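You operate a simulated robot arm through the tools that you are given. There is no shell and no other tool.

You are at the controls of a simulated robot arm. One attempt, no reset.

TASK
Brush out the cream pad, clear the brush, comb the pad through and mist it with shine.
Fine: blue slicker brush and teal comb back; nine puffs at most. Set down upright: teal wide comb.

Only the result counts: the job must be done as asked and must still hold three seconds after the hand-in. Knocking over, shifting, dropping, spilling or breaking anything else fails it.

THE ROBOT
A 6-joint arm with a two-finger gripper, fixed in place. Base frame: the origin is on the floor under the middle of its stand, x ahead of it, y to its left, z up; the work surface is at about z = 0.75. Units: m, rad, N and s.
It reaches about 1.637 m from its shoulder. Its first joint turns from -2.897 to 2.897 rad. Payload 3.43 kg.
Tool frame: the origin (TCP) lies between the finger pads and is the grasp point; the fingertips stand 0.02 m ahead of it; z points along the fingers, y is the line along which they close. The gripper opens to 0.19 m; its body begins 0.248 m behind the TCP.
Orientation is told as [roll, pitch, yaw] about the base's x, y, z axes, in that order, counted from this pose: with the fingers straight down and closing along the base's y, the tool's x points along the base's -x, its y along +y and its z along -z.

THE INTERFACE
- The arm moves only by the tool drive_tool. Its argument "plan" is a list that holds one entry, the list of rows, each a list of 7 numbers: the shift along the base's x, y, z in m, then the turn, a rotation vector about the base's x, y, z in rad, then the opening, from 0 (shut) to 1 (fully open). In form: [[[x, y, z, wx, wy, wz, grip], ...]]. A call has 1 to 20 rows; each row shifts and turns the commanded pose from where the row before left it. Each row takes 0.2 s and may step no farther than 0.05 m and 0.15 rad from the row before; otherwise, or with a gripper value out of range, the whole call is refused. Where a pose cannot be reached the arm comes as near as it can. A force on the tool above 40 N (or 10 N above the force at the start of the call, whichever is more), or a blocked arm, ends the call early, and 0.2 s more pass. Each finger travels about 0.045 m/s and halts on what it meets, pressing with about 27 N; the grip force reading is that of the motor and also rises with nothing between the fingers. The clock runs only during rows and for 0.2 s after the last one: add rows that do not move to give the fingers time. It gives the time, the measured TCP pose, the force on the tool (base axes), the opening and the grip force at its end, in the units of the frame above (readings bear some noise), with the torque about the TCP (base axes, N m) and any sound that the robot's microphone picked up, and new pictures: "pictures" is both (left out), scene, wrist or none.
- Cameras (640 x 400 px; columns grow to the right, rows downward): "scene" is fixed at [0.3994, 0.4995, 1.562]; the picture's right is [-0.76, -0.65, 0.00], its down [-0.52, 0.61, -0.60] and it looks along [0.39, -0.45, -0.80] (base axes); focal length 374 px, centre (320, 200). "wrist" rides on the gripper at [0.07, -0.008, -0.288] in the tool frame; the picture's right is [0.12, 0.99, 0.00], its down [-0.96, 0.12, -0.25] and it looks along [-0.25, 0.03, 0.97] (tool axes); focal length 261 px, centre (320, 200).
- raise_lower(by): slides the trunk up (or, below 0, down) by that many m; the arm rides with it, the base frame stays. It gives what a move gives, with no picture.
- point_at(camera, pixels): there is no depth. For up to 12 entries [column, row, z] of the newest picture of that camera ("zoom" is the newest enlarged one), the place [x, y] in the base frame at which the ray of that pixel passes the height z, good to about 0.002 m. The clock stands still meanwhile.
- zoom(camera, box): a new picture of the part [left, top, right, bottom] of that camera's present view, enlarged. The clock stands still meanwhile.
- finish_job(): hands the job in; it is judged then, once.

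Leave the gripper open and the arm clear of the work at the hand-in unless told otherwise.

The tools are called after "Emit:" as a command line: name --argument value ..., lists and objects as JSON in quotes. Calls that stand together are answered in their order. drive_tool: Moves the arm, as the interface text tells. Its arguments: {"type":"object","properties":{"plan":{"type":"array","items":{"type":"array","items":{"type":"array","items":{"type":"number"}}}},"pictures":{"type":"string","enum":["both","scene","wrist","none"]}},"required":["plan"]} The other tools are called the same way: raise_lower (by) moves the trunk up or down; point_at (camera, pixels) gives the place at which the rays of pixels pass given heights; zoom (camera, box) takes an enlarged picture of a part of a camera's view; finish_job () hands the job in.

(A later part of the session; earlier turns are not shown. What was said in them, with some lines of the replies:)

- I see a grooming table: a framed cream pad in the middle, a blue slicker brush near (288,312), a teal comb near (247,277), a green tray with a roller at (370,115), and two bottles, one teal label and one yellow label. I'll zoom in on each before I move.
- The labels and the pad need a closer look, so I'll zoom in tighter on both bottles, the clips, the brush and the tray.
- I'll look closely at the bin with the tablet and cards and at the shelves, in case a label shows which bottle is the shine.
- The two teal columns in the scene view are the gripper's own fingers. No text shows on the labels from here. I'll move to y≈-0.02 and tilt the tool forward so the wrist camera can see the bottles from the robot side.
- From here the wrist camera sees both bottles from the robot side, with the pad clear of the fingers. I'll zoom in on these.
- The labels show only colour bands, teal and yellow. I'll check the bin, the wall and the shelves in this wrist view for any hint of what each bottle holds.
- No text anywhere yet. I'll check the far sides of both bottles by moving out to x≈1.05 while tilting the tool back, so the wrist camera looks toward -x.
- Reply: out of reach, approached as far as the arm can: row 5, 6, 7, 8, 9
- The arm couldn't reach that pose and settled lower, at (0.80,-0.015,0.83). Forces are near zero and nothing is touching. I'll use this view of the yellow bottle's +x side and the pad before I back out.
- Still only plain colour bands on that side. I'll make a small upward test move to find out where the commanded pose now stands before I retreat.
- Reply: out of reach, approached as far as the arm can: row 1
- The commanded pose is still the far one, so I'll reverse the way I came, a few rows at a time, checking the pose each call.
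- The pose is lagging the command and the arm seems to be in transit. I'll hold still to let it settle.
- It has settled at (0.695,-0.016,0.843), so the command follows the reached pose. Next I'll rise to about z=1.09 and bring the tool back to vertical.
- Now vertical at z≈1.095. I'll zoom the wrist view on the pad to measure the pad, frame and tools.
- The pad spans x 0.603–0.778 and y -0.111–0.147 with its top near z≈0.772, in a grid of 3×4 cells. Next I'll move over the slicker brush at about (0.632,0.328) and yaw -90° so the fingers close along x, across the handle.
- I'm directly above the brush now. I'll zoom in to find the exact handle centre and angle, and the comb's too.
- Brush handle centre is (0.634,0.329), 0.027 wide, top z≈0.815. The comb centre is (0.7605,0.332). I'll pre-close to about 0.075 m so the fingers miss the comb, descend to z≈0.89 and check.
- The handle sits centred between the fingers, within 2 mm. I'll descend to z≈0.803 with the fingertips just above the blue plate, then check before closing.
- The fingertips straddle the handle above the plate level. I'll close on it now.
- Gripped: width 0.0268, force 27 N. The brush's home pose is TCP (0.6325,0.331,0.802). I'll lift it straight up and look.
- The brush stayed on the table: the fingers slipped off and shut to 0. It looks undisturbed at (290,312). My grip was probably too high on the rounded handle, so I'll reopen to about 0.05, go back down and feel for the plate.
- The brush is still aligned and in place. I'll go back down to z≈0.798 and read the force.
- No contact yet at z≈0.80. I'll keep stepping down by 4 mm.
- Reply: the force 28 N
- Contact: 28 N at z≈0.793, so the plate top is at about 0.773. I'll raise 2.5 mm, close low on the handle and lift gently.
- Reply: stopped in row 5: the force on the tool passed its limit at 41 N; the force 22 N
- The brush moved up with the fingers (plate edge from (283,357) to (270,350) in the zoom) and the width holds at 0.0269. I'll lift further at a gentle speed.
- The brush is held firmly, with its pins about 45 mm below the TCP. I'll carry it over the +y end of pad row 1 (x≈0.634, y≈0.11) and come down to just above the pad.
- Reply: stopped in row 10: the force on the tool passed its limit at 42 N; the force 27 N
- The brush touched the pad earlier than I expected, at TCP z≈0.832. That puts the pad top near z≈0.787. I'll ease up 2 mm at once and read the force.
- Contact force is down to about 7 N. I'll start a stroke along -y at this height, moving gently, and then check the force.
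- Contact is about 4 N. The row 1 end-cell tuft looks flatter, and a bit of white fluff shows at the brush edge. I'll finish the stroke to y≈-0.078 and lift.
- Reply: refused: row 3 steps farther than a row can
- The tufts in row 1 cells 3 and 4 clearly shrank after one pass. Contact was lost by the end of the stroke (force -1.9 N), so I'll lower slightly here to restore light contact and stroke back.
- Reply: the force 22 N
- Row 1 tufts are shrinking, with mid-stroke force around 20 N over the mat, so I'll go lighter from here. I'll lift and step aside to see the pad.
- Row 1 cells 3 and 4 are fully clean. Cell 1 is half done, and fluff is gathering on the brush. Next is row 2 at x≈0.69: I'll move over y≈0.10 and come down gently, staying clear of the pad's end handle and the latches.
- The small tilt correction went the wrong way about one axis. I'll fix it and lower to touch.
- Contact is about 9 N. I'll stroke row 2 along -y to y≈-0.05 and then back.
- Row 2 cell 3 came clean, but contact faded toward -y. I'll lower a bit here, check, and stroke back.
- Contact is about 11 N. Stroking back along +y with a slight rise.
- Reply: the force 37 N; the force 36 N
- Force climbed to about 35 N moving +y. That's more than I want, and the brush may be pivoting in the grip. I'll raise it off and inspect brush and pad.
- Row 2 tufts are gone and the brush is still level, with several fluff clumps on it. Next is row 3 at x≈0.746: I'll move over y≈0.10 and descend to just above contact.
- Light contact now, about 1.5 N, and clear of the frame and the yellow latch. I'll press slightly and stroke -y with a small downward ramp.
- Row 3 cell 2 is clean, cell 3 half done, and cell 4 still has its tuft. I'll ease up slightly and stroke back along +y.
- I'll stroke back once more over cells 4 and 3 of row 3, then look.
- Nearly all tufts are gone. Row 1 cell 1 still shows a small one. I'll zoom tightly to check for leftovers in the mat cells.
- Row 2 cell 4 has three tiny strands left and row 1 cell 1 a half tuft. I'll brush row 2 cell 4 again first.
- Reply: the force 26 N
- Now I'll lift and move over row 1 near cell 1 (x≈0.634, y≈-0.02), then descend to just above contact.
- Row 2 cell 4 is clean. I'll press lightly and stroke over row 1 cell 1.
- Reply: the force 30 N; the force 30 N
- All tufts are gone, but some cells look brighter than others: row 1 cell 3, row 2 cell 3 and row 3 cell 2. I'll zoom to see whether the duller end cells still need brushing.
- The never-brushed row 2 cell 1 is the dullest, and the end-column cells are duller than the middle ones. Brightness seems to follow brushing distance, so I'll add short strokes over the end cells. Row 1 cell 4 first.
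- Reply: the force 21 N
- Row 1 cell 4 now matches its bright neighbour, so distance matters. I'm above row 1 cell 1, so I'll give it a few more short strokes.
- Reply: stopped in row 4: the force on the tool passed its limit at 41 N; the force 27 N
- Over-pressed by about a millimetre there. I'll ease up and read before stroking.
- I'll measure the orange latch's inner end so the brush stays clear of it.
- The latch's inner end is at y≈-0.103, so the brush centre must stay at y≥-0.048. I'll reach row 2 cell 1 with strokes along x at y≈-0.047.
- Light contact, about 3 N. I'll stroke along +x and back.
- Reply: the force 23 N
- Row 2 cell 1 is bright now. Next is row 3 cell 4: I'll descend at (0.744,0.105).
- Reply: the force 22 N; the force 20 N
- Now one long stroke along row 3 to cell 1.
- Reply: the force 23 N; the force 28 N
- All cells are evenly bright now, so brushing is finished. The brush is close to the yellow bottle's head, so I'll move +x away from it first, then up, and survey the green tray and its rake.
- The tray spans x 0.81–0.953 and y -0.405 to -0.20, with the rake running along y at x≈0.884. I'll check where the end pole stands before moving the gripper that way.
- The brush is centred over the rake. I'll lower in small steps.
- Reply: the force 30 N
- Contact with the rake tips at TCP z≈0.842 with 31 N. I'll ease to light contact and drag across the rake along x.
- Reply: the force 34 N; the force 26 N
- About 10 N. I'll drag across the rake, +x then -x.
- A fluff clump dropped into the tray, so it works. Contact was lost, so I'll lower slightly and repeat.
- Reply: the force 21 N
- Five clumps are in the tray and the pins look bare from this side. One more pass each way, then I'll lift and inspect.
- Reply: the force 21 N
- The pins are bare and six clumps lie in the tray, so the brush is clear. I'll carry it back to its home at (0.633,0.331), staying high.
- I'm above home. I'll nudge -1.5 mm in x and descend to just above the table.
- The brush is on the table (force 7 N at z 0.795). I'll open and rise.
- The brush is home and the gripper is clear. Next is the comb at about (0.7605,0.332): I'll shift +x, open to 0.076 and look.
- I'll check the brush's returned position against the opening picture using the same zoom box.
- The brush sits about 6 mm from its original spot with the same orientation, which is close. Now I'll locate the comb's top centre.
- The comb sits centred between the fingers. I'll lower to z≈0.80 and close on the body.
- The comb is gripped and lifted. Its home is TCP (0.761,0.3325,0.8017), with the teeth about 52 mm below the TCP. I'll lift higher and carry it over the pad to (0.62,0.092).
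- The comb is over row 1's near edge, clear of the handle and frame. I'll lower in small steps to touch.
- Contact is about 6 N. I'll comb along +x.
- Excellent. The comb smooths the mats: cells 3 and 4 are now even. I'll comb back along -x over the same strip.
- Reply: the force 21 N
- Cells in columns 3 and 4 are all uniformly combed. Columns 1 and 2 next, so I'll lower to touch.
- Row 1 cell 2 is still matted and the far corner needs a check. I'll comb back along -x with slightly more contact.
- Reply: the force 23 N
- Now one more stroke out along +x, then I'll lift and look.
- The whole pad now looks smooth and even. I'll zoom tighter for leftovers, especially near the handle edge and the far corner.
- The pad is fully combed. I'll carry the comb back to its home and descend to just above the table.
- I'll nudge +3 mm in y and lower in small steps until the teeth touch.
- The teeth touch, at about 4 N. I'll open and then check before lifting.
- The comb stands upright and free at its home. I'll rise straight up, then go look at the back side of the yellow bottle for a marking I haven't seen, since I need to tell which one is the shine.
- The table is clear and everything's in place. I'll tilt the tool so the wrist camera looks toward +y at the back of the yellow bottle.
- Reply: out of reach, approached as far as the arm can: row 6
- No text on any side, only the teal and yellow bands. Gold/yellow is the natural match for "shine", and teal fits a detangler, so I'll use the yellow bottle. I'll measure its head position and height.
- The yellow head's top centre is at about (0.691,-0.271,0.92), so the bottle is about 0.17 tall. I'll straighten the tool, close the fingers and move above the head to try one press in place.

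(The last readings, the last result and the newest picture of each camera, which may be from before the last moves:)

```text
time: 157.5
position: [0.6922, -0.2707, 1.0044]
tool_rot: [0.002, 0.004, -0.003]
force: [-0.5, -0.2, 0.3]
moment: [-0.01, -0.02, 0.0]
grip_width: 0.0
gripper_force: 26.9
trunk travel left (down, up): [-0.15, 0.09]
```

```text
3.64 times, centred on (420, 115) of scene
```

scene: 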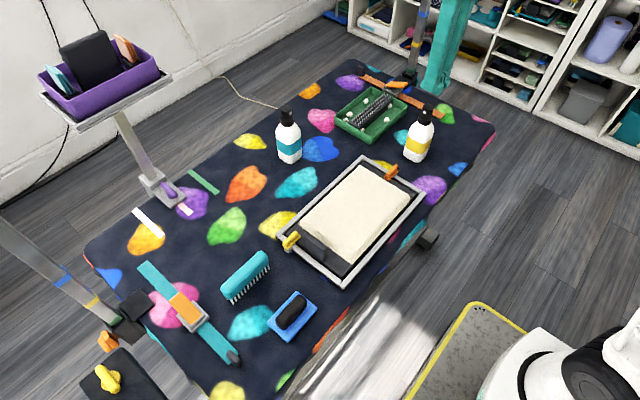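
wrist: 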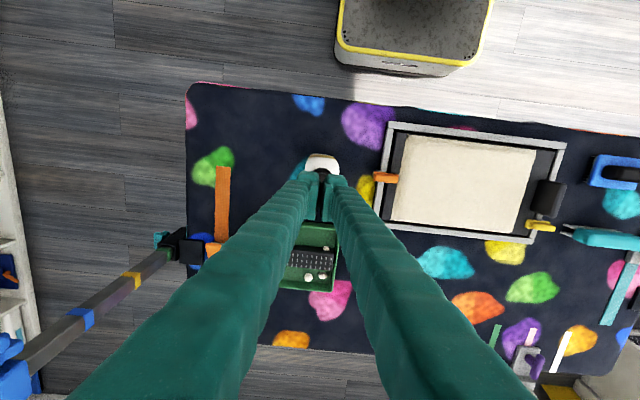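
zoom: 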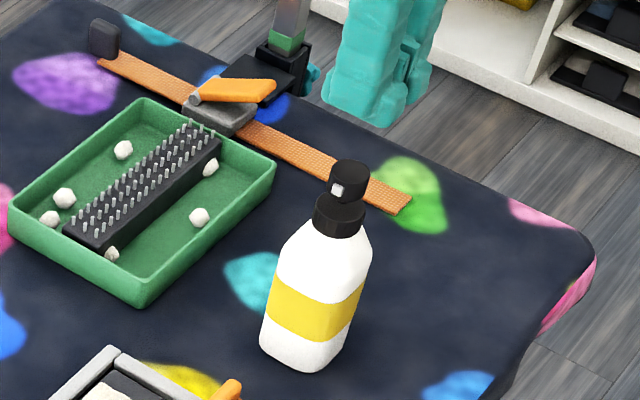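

The closed fingertips are lined up over the head. I'll descend to just above it, with the tips at about 0.926.

Emit:
drive_tool --plan '[[[-0.0005, -0.0005, -0.03, 0, 0, 0, 0], [0, 0, -0.025, 0, 0, 0, 0], [0, 0, 0, 0, 0, 0, 0]]]' --pictures "both"

Emit:
zoom --camera "scene" --box '[380, 60, 460, 170]'

Emit:
zoom --camera "wrist" --box '[240, 120, 400, 240]'

```text
time: 158.3
position: [0.6913, -0.2694, 0.9489]
tool_rot: [0.005, 0.003, -0.003]
force: [-0.3, -0.4, 0.3]
moment: [-0.01, -0.02, 0.01]
grip_width: 0.0
gripper_force: 26.5
trunk travel left (down, up): [-0.15, 0.09]
```

scene: 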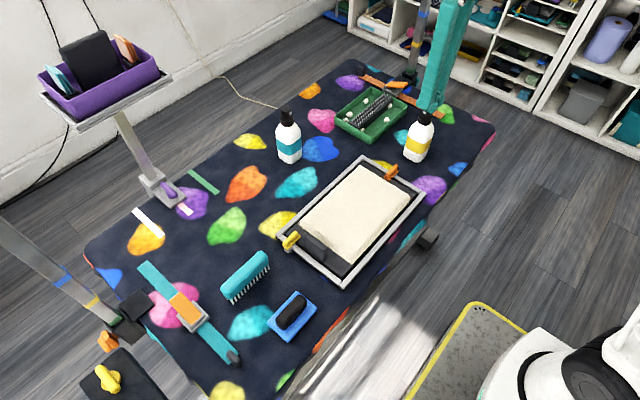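
wrist: 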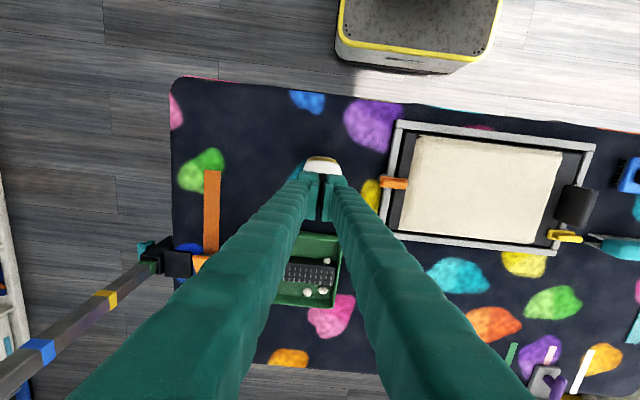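

```text
3.64 times, centred on (420, 115) of scene
```

zoom: 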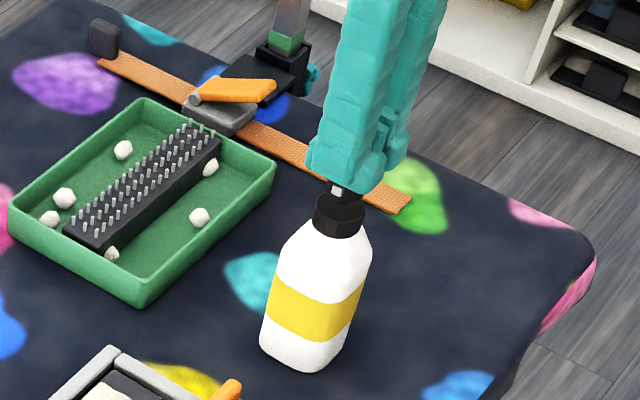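

```text
3.33 times, centred on (320, 180) of wrist
```

zoom: 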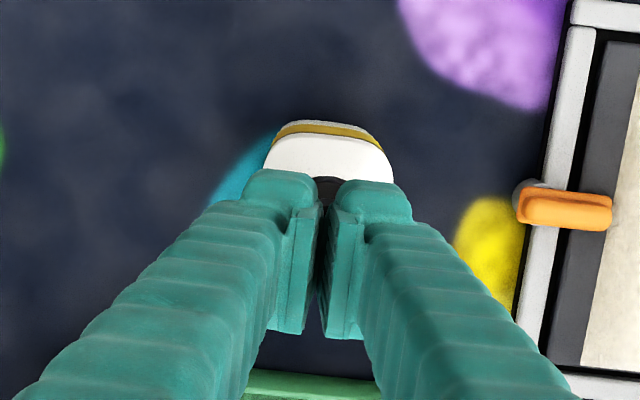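

The tips are right over the head. I'll lower gently to feel for contact, watching force and sound.

Emit:
drive_tool --plan '[[[0, -0.001, -0.004, 0, 0, 0, 0], [0, 0, -0.002, 0, 0, 0, 0]]]' --pictures "none"

```text
time: 158.9
position: [0.6914, -0.2711, 0.943]
tool_rot: [0.004, 0.003, -0.002]
force: [0.3, 1.0, 1.9]
moment: [0.04, 0.02, 0.02]
grip_width: 0.0061
gripper_force: 26.9
trunk travel left (down, up): [-0.15, 0.09]
heard: click
```

I heard a click, and the finger gap read 0.006. I'll look at what happened.

Emit:
drive_tool --plan '[[[0, 0, 0, 0, 0, 0, 0]]]' --pictures "both"

Emit:
zoom --camera "scene" --box '[380, 60, 460, 170]'

Emit:
zoom --camera "wrist" --box '[240, 120, 400, 240]'

Emit:
zoom --camera "scene" --box '[290, 150, 430, 260]'

```text
time: 159.3
position: [0.691, -0.2715, 0.9423]
tool_rot: [0.002, 0.004, -0.003]
force: [1.3, 0.2, 2.8]
moment: [0.03, 0.04, -0.01]
grip_width: 0.006
gripper_force: 26.9
trunk travel left (down, up): [-0.15, 0.09]
```

scene: 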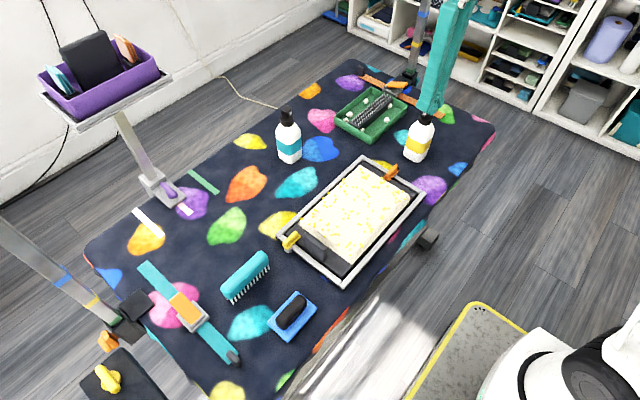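
wrist: 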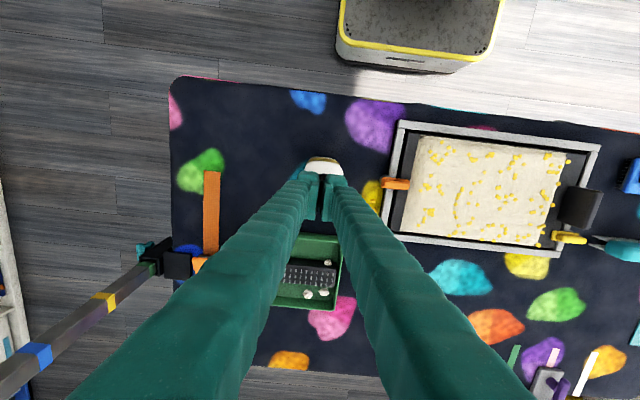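

```text
3.64 times, centred on (420, 115) of scene
```

zoom: 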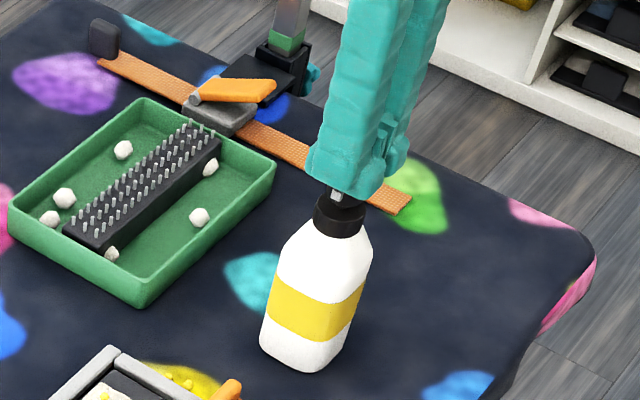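

```text
3.33 times, centred on (320, 180) of wrist
```

zoom: 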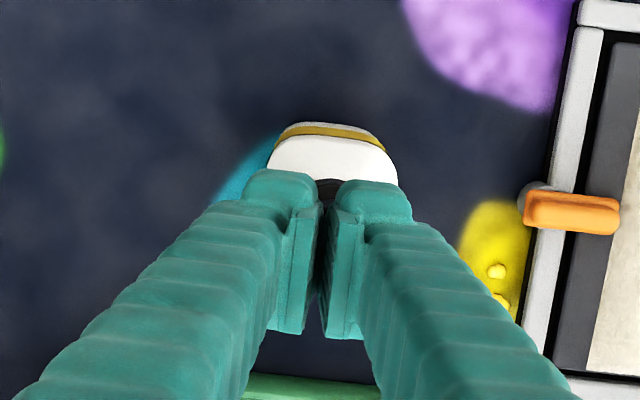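

```text
3.64 times, centred on (360, 205) of scene
```

zoom: 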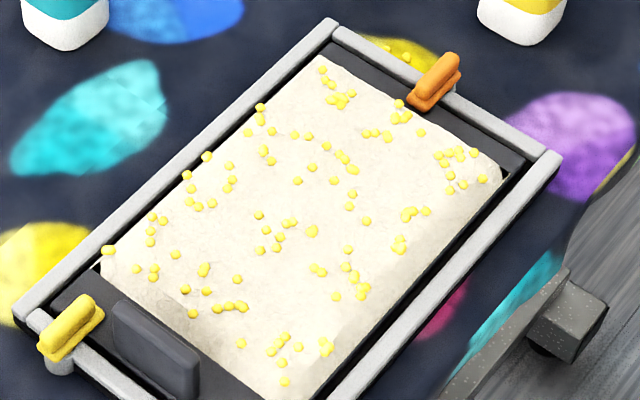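

Pressing in place fires a puff: yellow droplets landed across the whole pad, and the bottle stands firm. That's puff 1. I'll release and check how the pad and droplets look.

Emit:
drive_tool --plan '[[[0, 0, 0.004, 0, 0, 0, 0], [0, 0, 0.004, 0, 0, 0, 0], [0, 0, 0, 0, 0, 0, 0]]]' --pictures "both"

Emit:
zoom --camera "scene" --box '[290, 150, 430, 260]'

Emit:
zoom --camera "wrist" --box '[370, 110, 610, 265]'

Emit:
zoom --camera "scene" --box '[380, 60, 460, 170]'

```text
time: 160.1
position: [0.691, -0.273, 0.9495]
tool_rot: [0.006, 0.004, -0.002]
force: [0.0, 0.0, 0.1]
moment: [0.02, 0.01, -0.01]
grip_width: 0.0002
gripper_force: 27.2
trunk travel left (down, up): [-0.15, 0.09]
```

scene: 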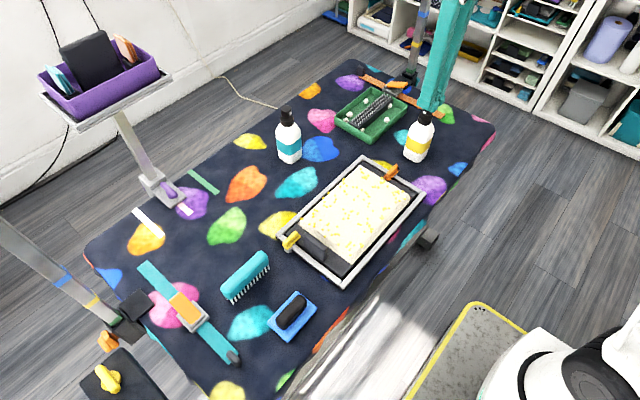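
wrist: 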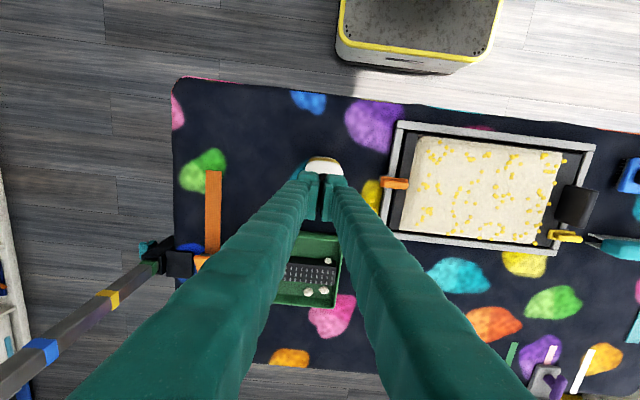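

```text
3.64 times, centred on (360, 205) of scene
```

zoom: 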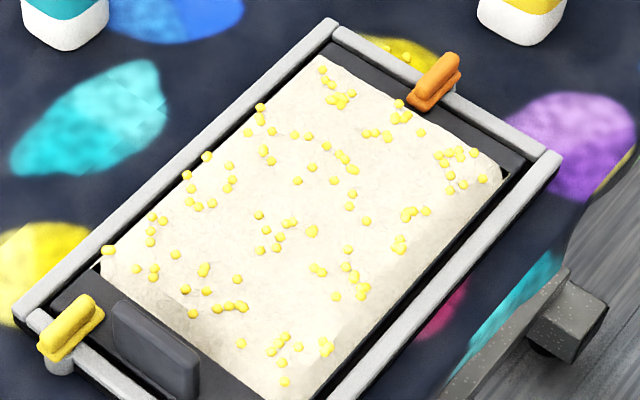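

```text
2.58 times, centred on (490, 188) of wrist
```

zoom: 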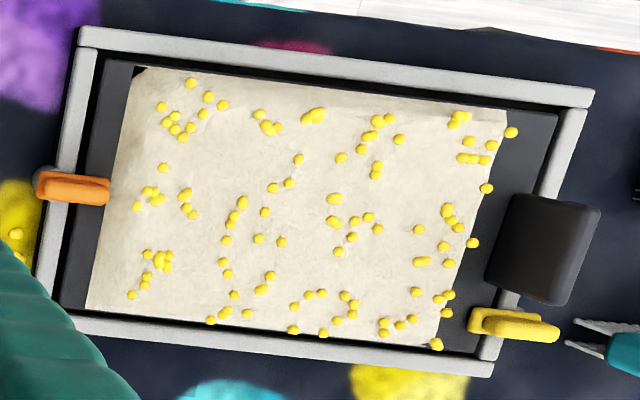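

```text
3.64 times, centred on (420, 115) of scene
```

zoom: 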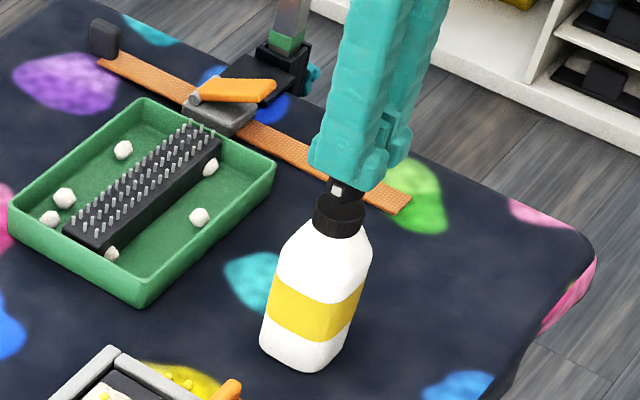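

Every cell shows about eight droplets after one puff. I'll press again for puff 2 and see how the coverage grows.

Emit:
drive_tool --plan '[[[0, 0.001, -0.004, 0, 0, 0, 0], [0, 0, -0.004, 0, 0, 0, 0], [0, 0, 0, 0, 0, 0, 0]]]' --pictures "both"

Emit:
zoom --camera "wrist" --box '[370, 110, 610, 265]'

Emit:
zoom --camera "scene" --box '[380, 60, 460, 170]'

```text
time: 160.9
position: [0.6927, -0.2705, 0.9427]
tool_rot: [0.002, 0.005, -0.002]
force: [0.6, -0.4, 3.2]
moment: [-0.01, 0.02, -0.01]
grip_width: 0.006
gripper_force: 27.5
trunk travel left (down, up): [-0.15, 0.09]
heard: click
```

scene: 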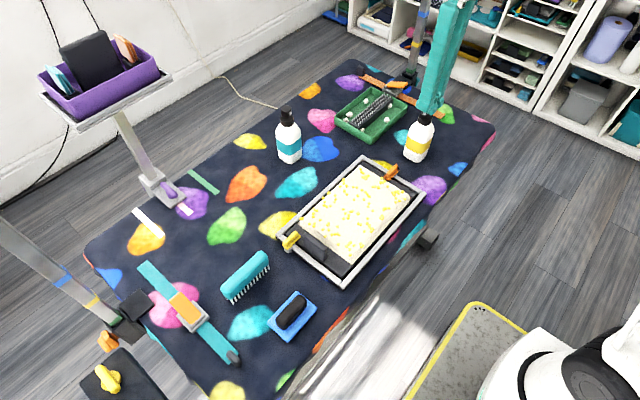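
wrist: 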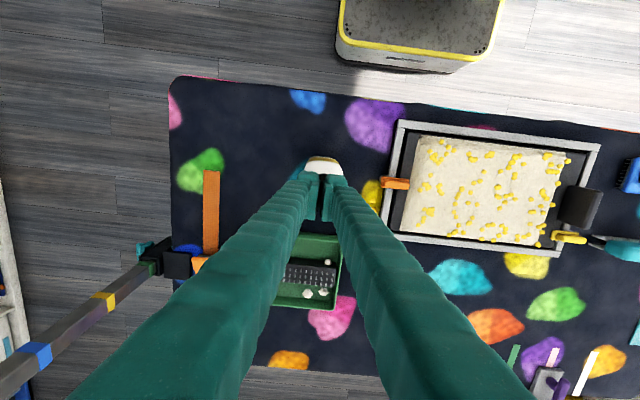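

```text
2.58 times, centred on (490, 188) of wrist
```

zoom: 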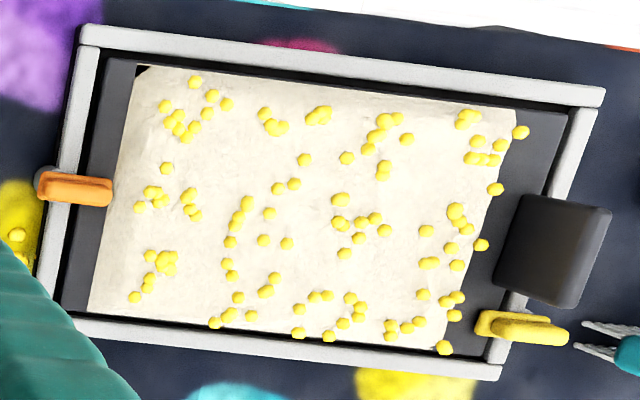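

```text
3.64 times, centred on (420, 115) of scene
```

zoom: 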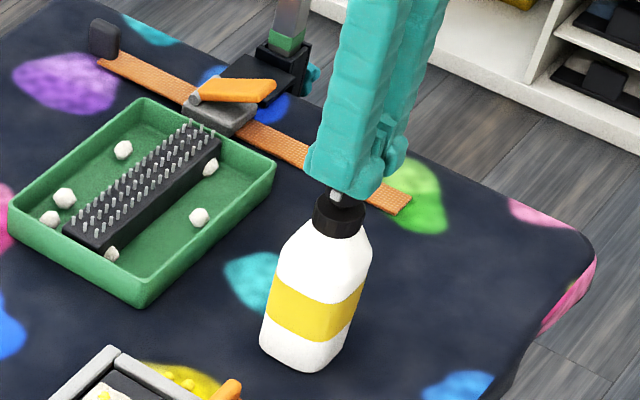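

On puff 2 the same droplets grew a little, so mist builds up per puff. I'll release and press for puff 3.

Emit:
drive_tool --plan '[[[0, 0, 0.004, 0, 0, 0, 0], [0, 0, 0.004, 0, 0, 0, 0], [0, 0, 0, 0, 0, 0, 0], [0, 0, -0.004, 0, 0, 0, 0], [0, 0, -0.004, 0, 0, 0, 0], [0, 0, 0, 0, 0, 0, 0]]]' --pictures "both"

Emit:
zoom --camera "wrist" --box '[370, 110, 610, 265]'

Emit:
zoom --camera "scene" --box '[290, 150, 430, 260]'

```text
time: 162.3
position: [0.6901, -0.2719, 0.9427]
tool_rot: [0.002, 0.003, -0.002]
force: [0.5, -0.3, 3.1]
moment: [-0.04, 0.01, 0.01]
grip_width: 0.006
gripper_force: 27.2
trunk travel left (down, up): [-0.15, 0.09]
heard: click
```

scene: 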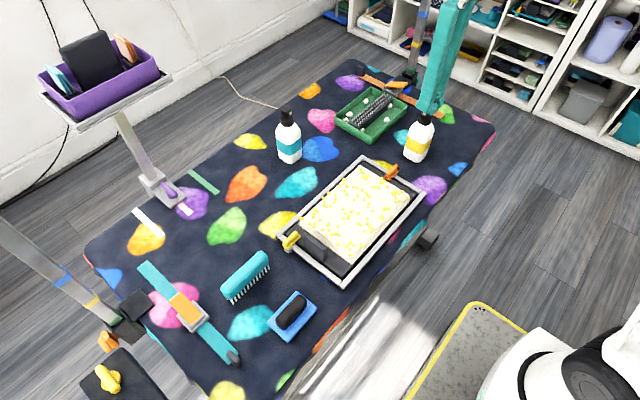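
wrist: 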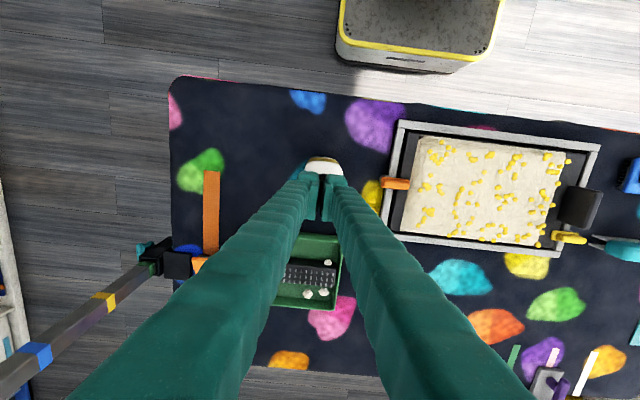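

```text
2.58 times, centred on (490, 188) of wrist
```

zoom: 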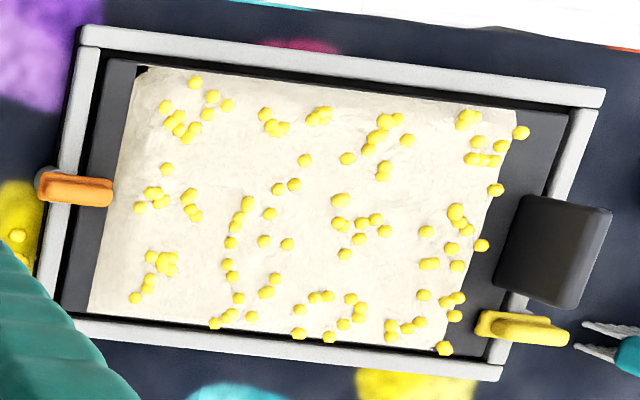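

```text
3.64 times, centred on (360, 205) of scene
```

zoom: 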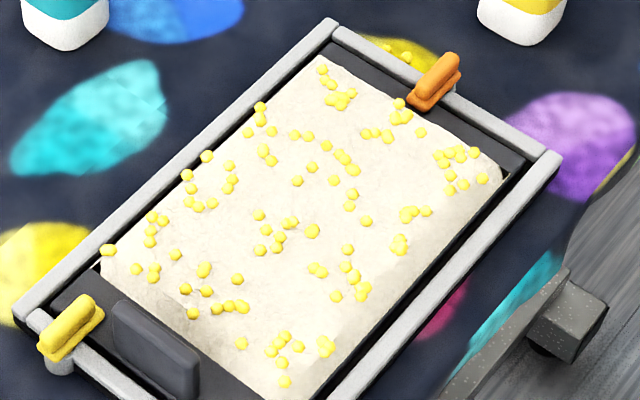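

Puffs 2 and 3 look similar in droplet size. I'll take a tight reference zoom now to compare after the next puff.

Emit:
zoom --camera "wrist" --box '[420, 160, 480, 200]'

Emit:
drive_tool --plan '[[[0, 0, 0.004, 0, 0, 0, 0], [0, 0, 0.004, 0, 0, 0, 0], [0, 0, 0, 0, 0, 0, 0], [0, 0, -0.004, 0, 0, 0, 0], [0, 0, -0.004, 0, 0, 0, 0], [0, 0, 0, 0, 0, 0, 0]]]' --pictures "scene"

Emit:
zoom --camera "wrist" --box '[420, 160, 480, 200]'

Emit:
zoom --camera "wrist" --box '[370, 110, 610, 265]'

```text
10.00 times, centred on (450, 180) of wrist
```

zoom: 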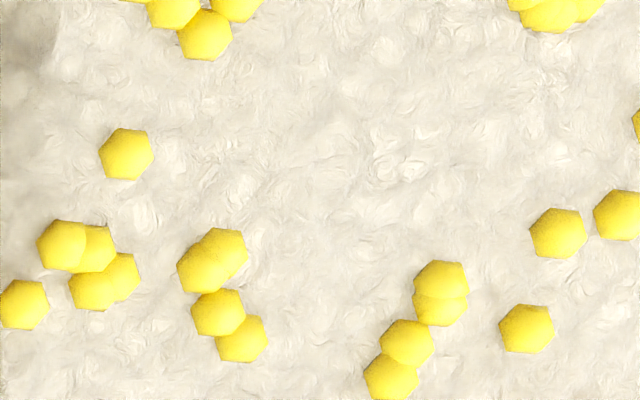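

```text
time: 163.7
position: [0.6908, -0.2717, 0.9428]
tool_rot: [0.002, 0.003, -0.003]
force: [0.5, -0.1, 2.0]
moment: [0.02, -0.01, 0.02]
grip_width: 0.0059
gripper_force: 26.7
trunk travel left (down, up): [-0.15, 0.09]
heard: click
```

scene: 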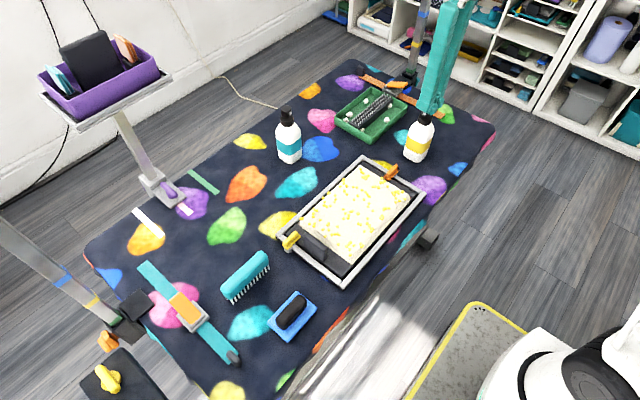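

```text
10.00 times, centred on (450, 180) of wrist
```

zoom: 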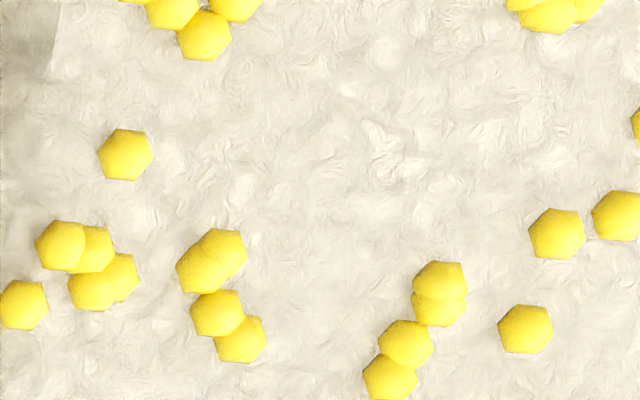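

```text
2.58 times, centred on (490, 188) of wrist
```

zoom: 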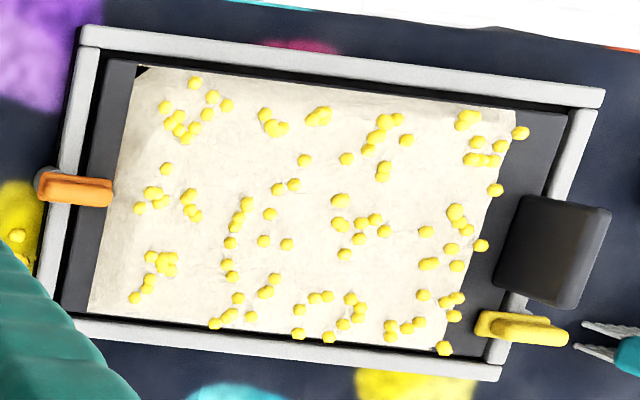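

Droplet size hasn't changed from puff 3 to puff 4, so it looks saturated. I'll compare the other pad regions for evenness.

Emit:
zoom --camera "wrist" --box '[530, 140, 590, 180]'

Emit:
zoom --camera "wrist" --box '[410, 130, 470, 170]'

Emit:
zoom --camera "wrist" --box '[410, 195, 470, 235]'

Emit:
zoom --camera "wrist" --box '[510, 205, 570, 245]'

```text
10.00 times, centred on (560, 160) of wrist
```

zoom: 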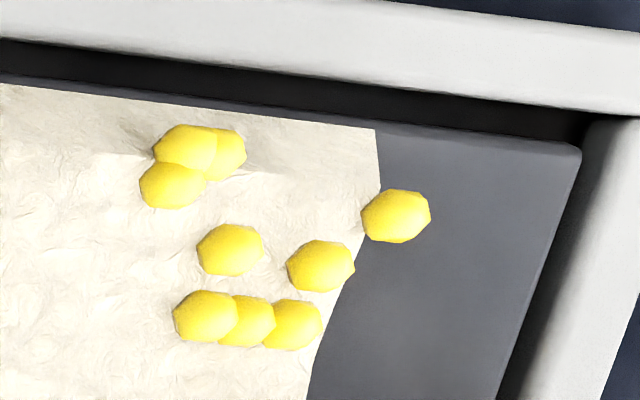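

```text
10.00 times, centred on (440, 150) of wrist
```

zoom: 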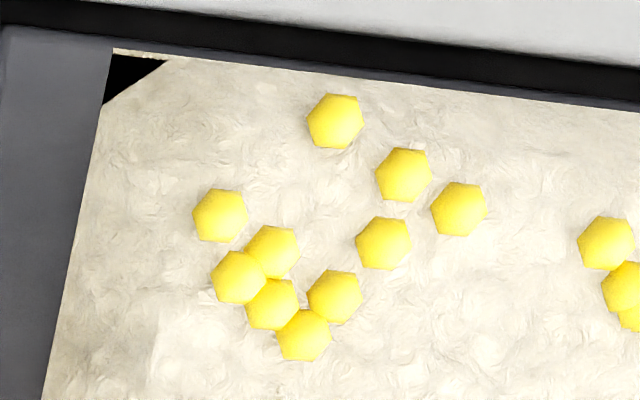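

```text
10.00 times, centred on (440, 215) of wrist
```

zoom: 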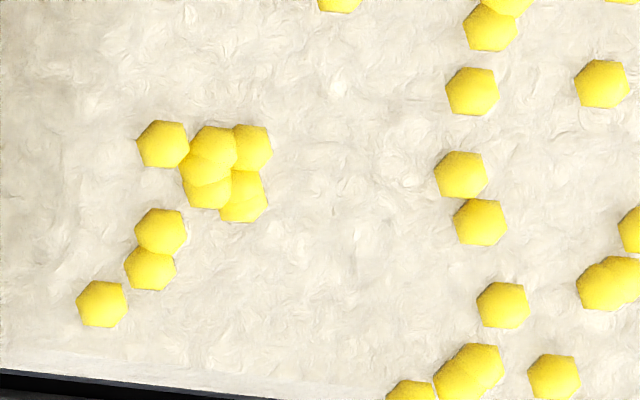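

```text
10.00 times, centred on (540, 225) of wrist
```

zoom: 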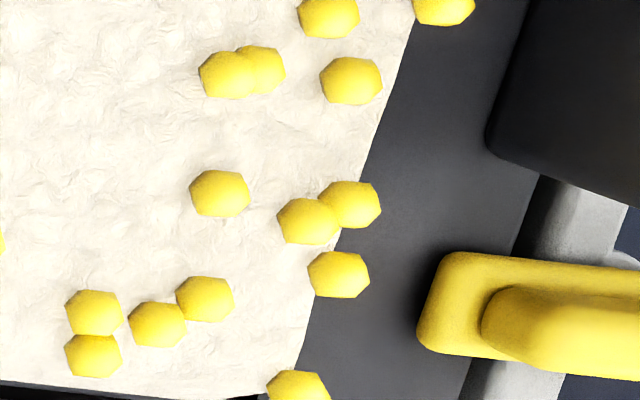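

Droplets are even across the whole pad after four puffs. I'll add one more for margin, still well under nine, and check for any change.

Emit:
drive_tool --plan '[[[0, 0, 0.004, 0, 0, 0, 0], [0, 0, 0.004, 0, 0, 0, 0], [0, 0, 0, 0, 0, 0, 0], [0, 0, -0.004, 0, 0, 0, 0], [0, 0, -0.004, 0, 0, 0, 0], [0, 0, 0, 0, 0, 0, 0]]]' --pictures "both"

Emit:
zoom --camera "wrist" --box '[420, 160, 480, 200]'

Emit:
zoom --camera "scene" --box '[290, 150, 430, 260]'

```text
time: 165.1
position: [0.6914, -0.2702, 0.9434]
tool_rot: [0.004, 0.004, -0.002]
force: [-0.3, -0.5, 1.8]
moment: [-0.01, 0.0, -0.02]
grip_width: 0.006
gripper_force: 27.4
trunk travel left (down, up): [-0.15, 0.09]
```

scene: 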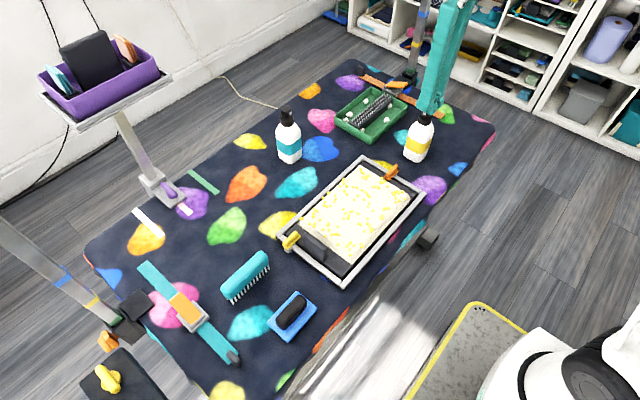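
wrist: 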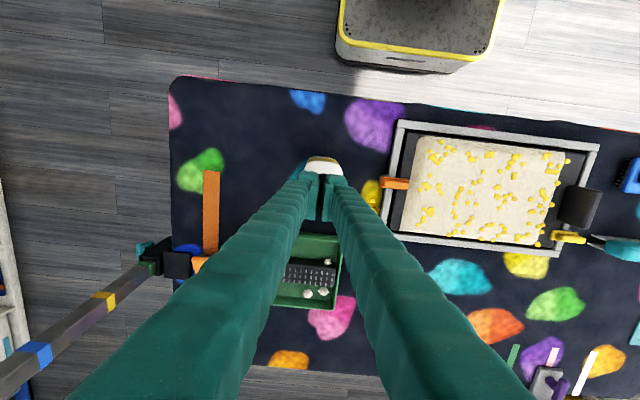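

```text
10.00 times, centred on (450, 180) of wrist
```

zoom: 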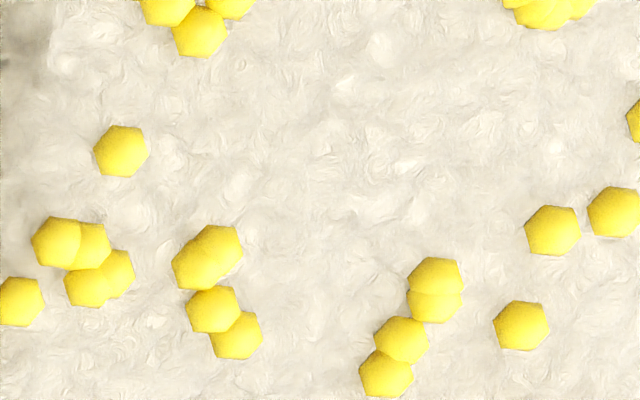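

```text
3.64 times, centred on (360, 205) of scene
```

zoom: 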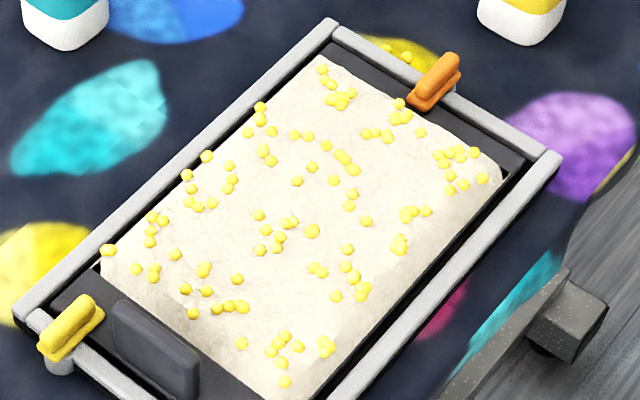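

No click that time, so the press stopped just short and it's still four puffs. I'll press 1.5 mm deeper to complete the fifth.

Emit:
drive_tool --plan '[[[0, 0, -0.0015, 0, 0, 0, 0], [0, 0, 0, 0, 0, 0, 0]]]' --pictures "none"

```text
time: 165.7
position: [0.6909, -0.27, 0.9412]
tool_rot: [0.003, 0.002, -0.001]
force: [-1.1, -0.3, 2.8]
moment: [0.01, 0.02, 0.03]
grip_width: 0.006
gripper_force: 26.7
trunk travel left (down, up): [-0.15, 0.09]
heard: click
```

Fifth click heard. I'll rise straight up off the bottle, then open the gripper and check everything.

Emit:
drive_tool --plan '[[[0, 0, 0.005, 0, 0, 0, 0], [0, 0, 0.02, 0, 0, 0, 0], [0, 0, 0.04, 0, 0, 0, 0], [0, 0, 0.05, 0, 0, 0, 0], [0, 0, 0.05, 0, 0, 0, 0], [-0.03, 0.02, 0.02, 0, 0, 0, 0], [-0.04, 0.02, 0, 0, 0, 0, 0.5], [-0.03, 0.02, 0, 0, 0, 0, 1], [0, 0, 0, 0, 0, 0, 1], [0, 0, 0, 0, 0, 0, 1]]]' --pictures "both"

Emit:
zoom --camera "scene" --box '[290, 150, 430, 260]'

Emit:
zoom --camera "scene" --box '[200, 220, 340, 350]'

Emit:
zoom --camera "scene" --box '[260, 70, 460, 190]'

```text
time: 167.9
position: [0.5906, -0.211, 1.125]
tool_rot: [0.004, 0.004, -0.001]
force: [-0.2, 0.1, 0.3]
moment: [-0.01, 0.0, -0.02]
grip_width: 0.0869
gripper_force: 0.1
trunk travel left (down, up): [-0.15, 0.09]
```

scene: 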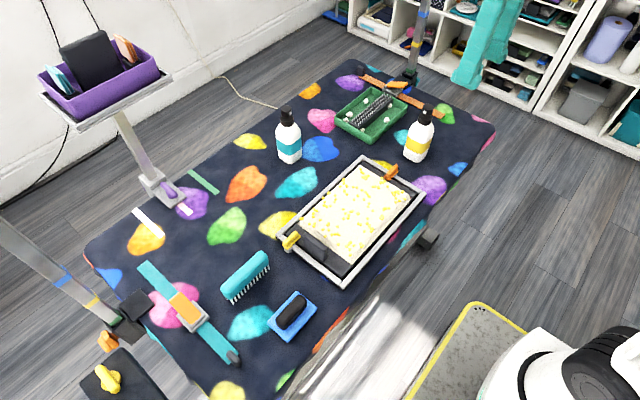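
wrist: 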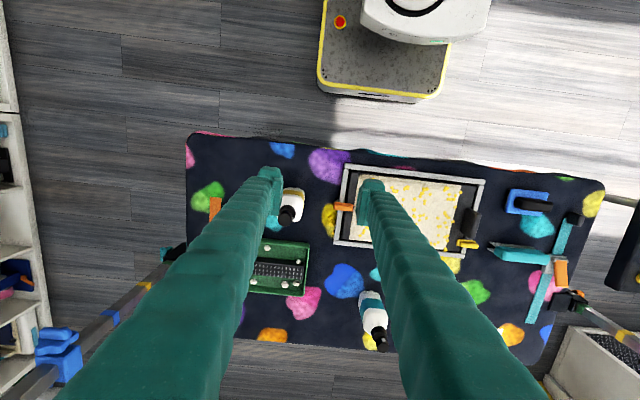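

```text
3.64 times, centred on (360, 205) of scene
```

zoom: 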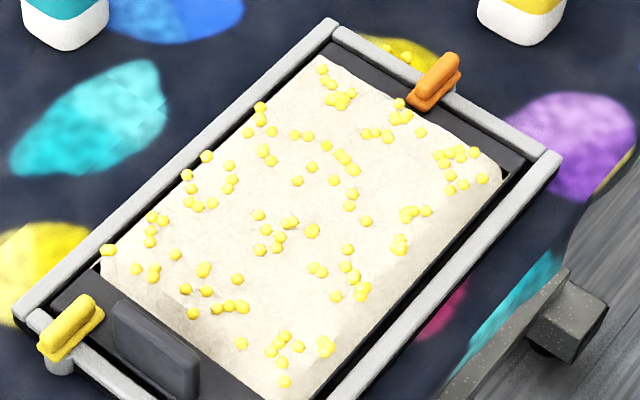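

```text
3.08 times, centred on (270, 285) of scene
```

zoom: 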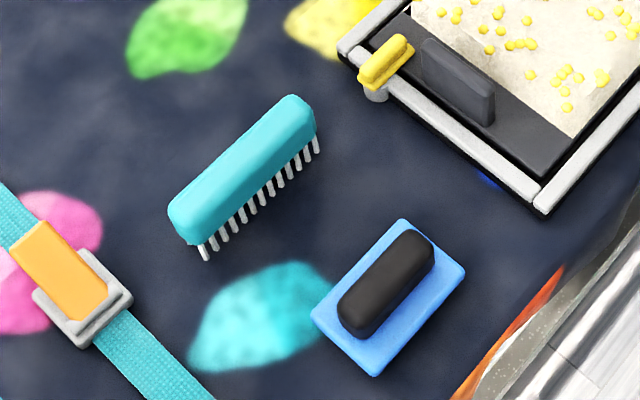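

```text
3.20 times, centred on (360, 130) of scene
```

zoom: 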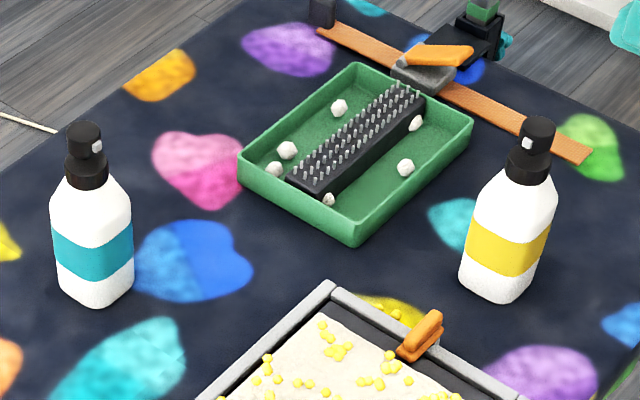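

Pad evenly misted, both bottles upright, tray and tools in place, comb upright. I'll retreat high and clear with the gripper fully open, then take a final top-down look.

Emit:
drive_tool --plan '[[[-0.01, 0.04, 0.02, 0, 0, 0, 1], [-0.01, 0.04, 0.02, 0, 0, 0, 1], [-0.01, 0.04, 0.02, 0, 0, 0, 1], [-0.01, 0.04, 0.02, 0, 0, 0, 1], [0, 0.04, 0.01, 0, 0, 0, 1], [0, 0.03, 0, 0, 0, 0, 1], [0, 0, 0, 0, 0, 0, 1], [0, 0, 0, 0, 0, 0, 1], [0, 0, 0, 0, 0, 0, 1]]]' --pictures "both"

Emit:
zoom --camera "wrist" --box '[220, 130, 420, 260]'

Emit:
zoom --camera "wrist" --box '[390, 150, 550, 270]'

```text
time: 169.9
position: [0.5539, 0.0193, 1.2156]
tool_rot: [0.003, 0.004, -0.003]
force: [0.4, -0.2, -0.3]
moment: [0.02, 0.0, 0.01]
grip_width: 0.1898
gripper_force: 0.1
trunk travel left (down, up): [-0.15, 0.09]
```

scene: 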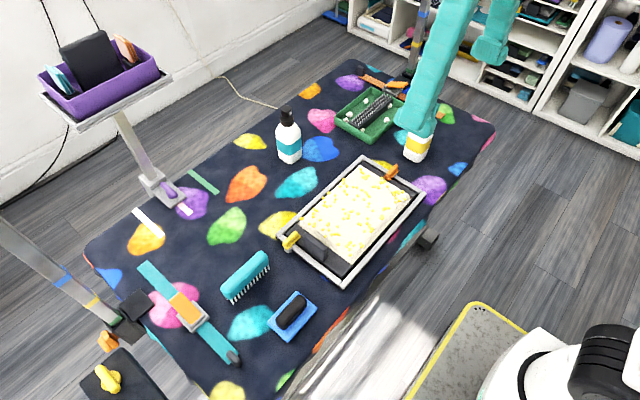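
wrist: 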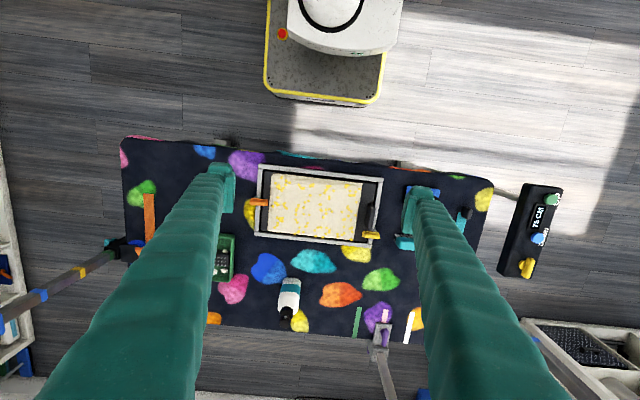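

```text
3.08 times, centred on (320, 195) of wrist
```

zoom: 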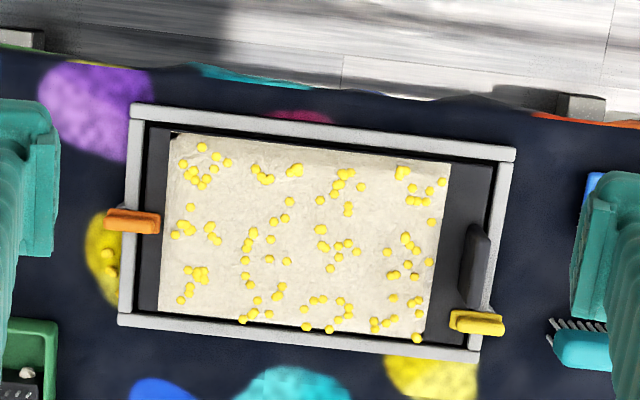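

```text
3.33 times, centred on (470, 210) of wrist
```

zoom: 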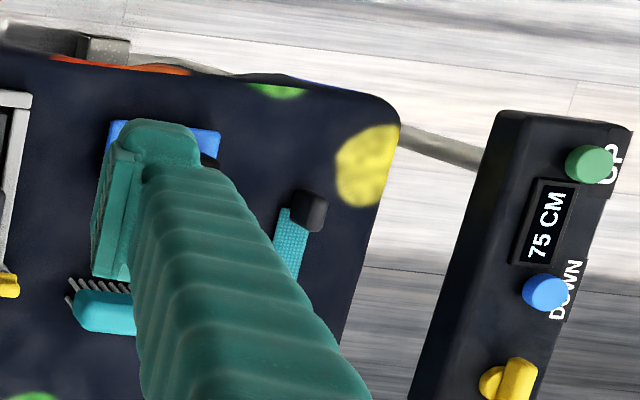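

The pad is smooth and evenly misted after five puffs. The brush is cleared and back about 6 mm from its start, and the comb is upright at its place. Bottles and tray are undisturbed, the gripper is open and the arm is clear. Handing in.

Emit:
finish_job

```text
The job is handed in.
```

The job is handed in, and every step is done. I had to guess which bottle is the shine, though: neither has any text, only a teal or a yellow band. I used the yellow one as the likelier match. If shine was the teal one, the misting is wrong.

- **Brushing:** All the loose tufts are out and every part of the pad was stroked. The force reached about 42 N at first contact and about 35 N in one stroke before I eased off.
- **Clearing the brush:** I raked it over the pins in the green tray. Six clumps of fluff are in the tray and the pins looked bare.
- **Combing:** The matted patches came out and the pad looked smooth and even.
- **Misting:** I fired five puffs, and the droplets covered the whole pad. Droplet size stopped growing after about the third puff. A few drops landed just off the pad, on the table by the orange latch.
- **Putting back:** The brush is about 6 mm from where it started, facing the same way. The comb stands upright within about 3 mm of its place.

The tray, frame and both bottles looked unmoved when I compared pictures. The gripper is open and the arm is up and clear.
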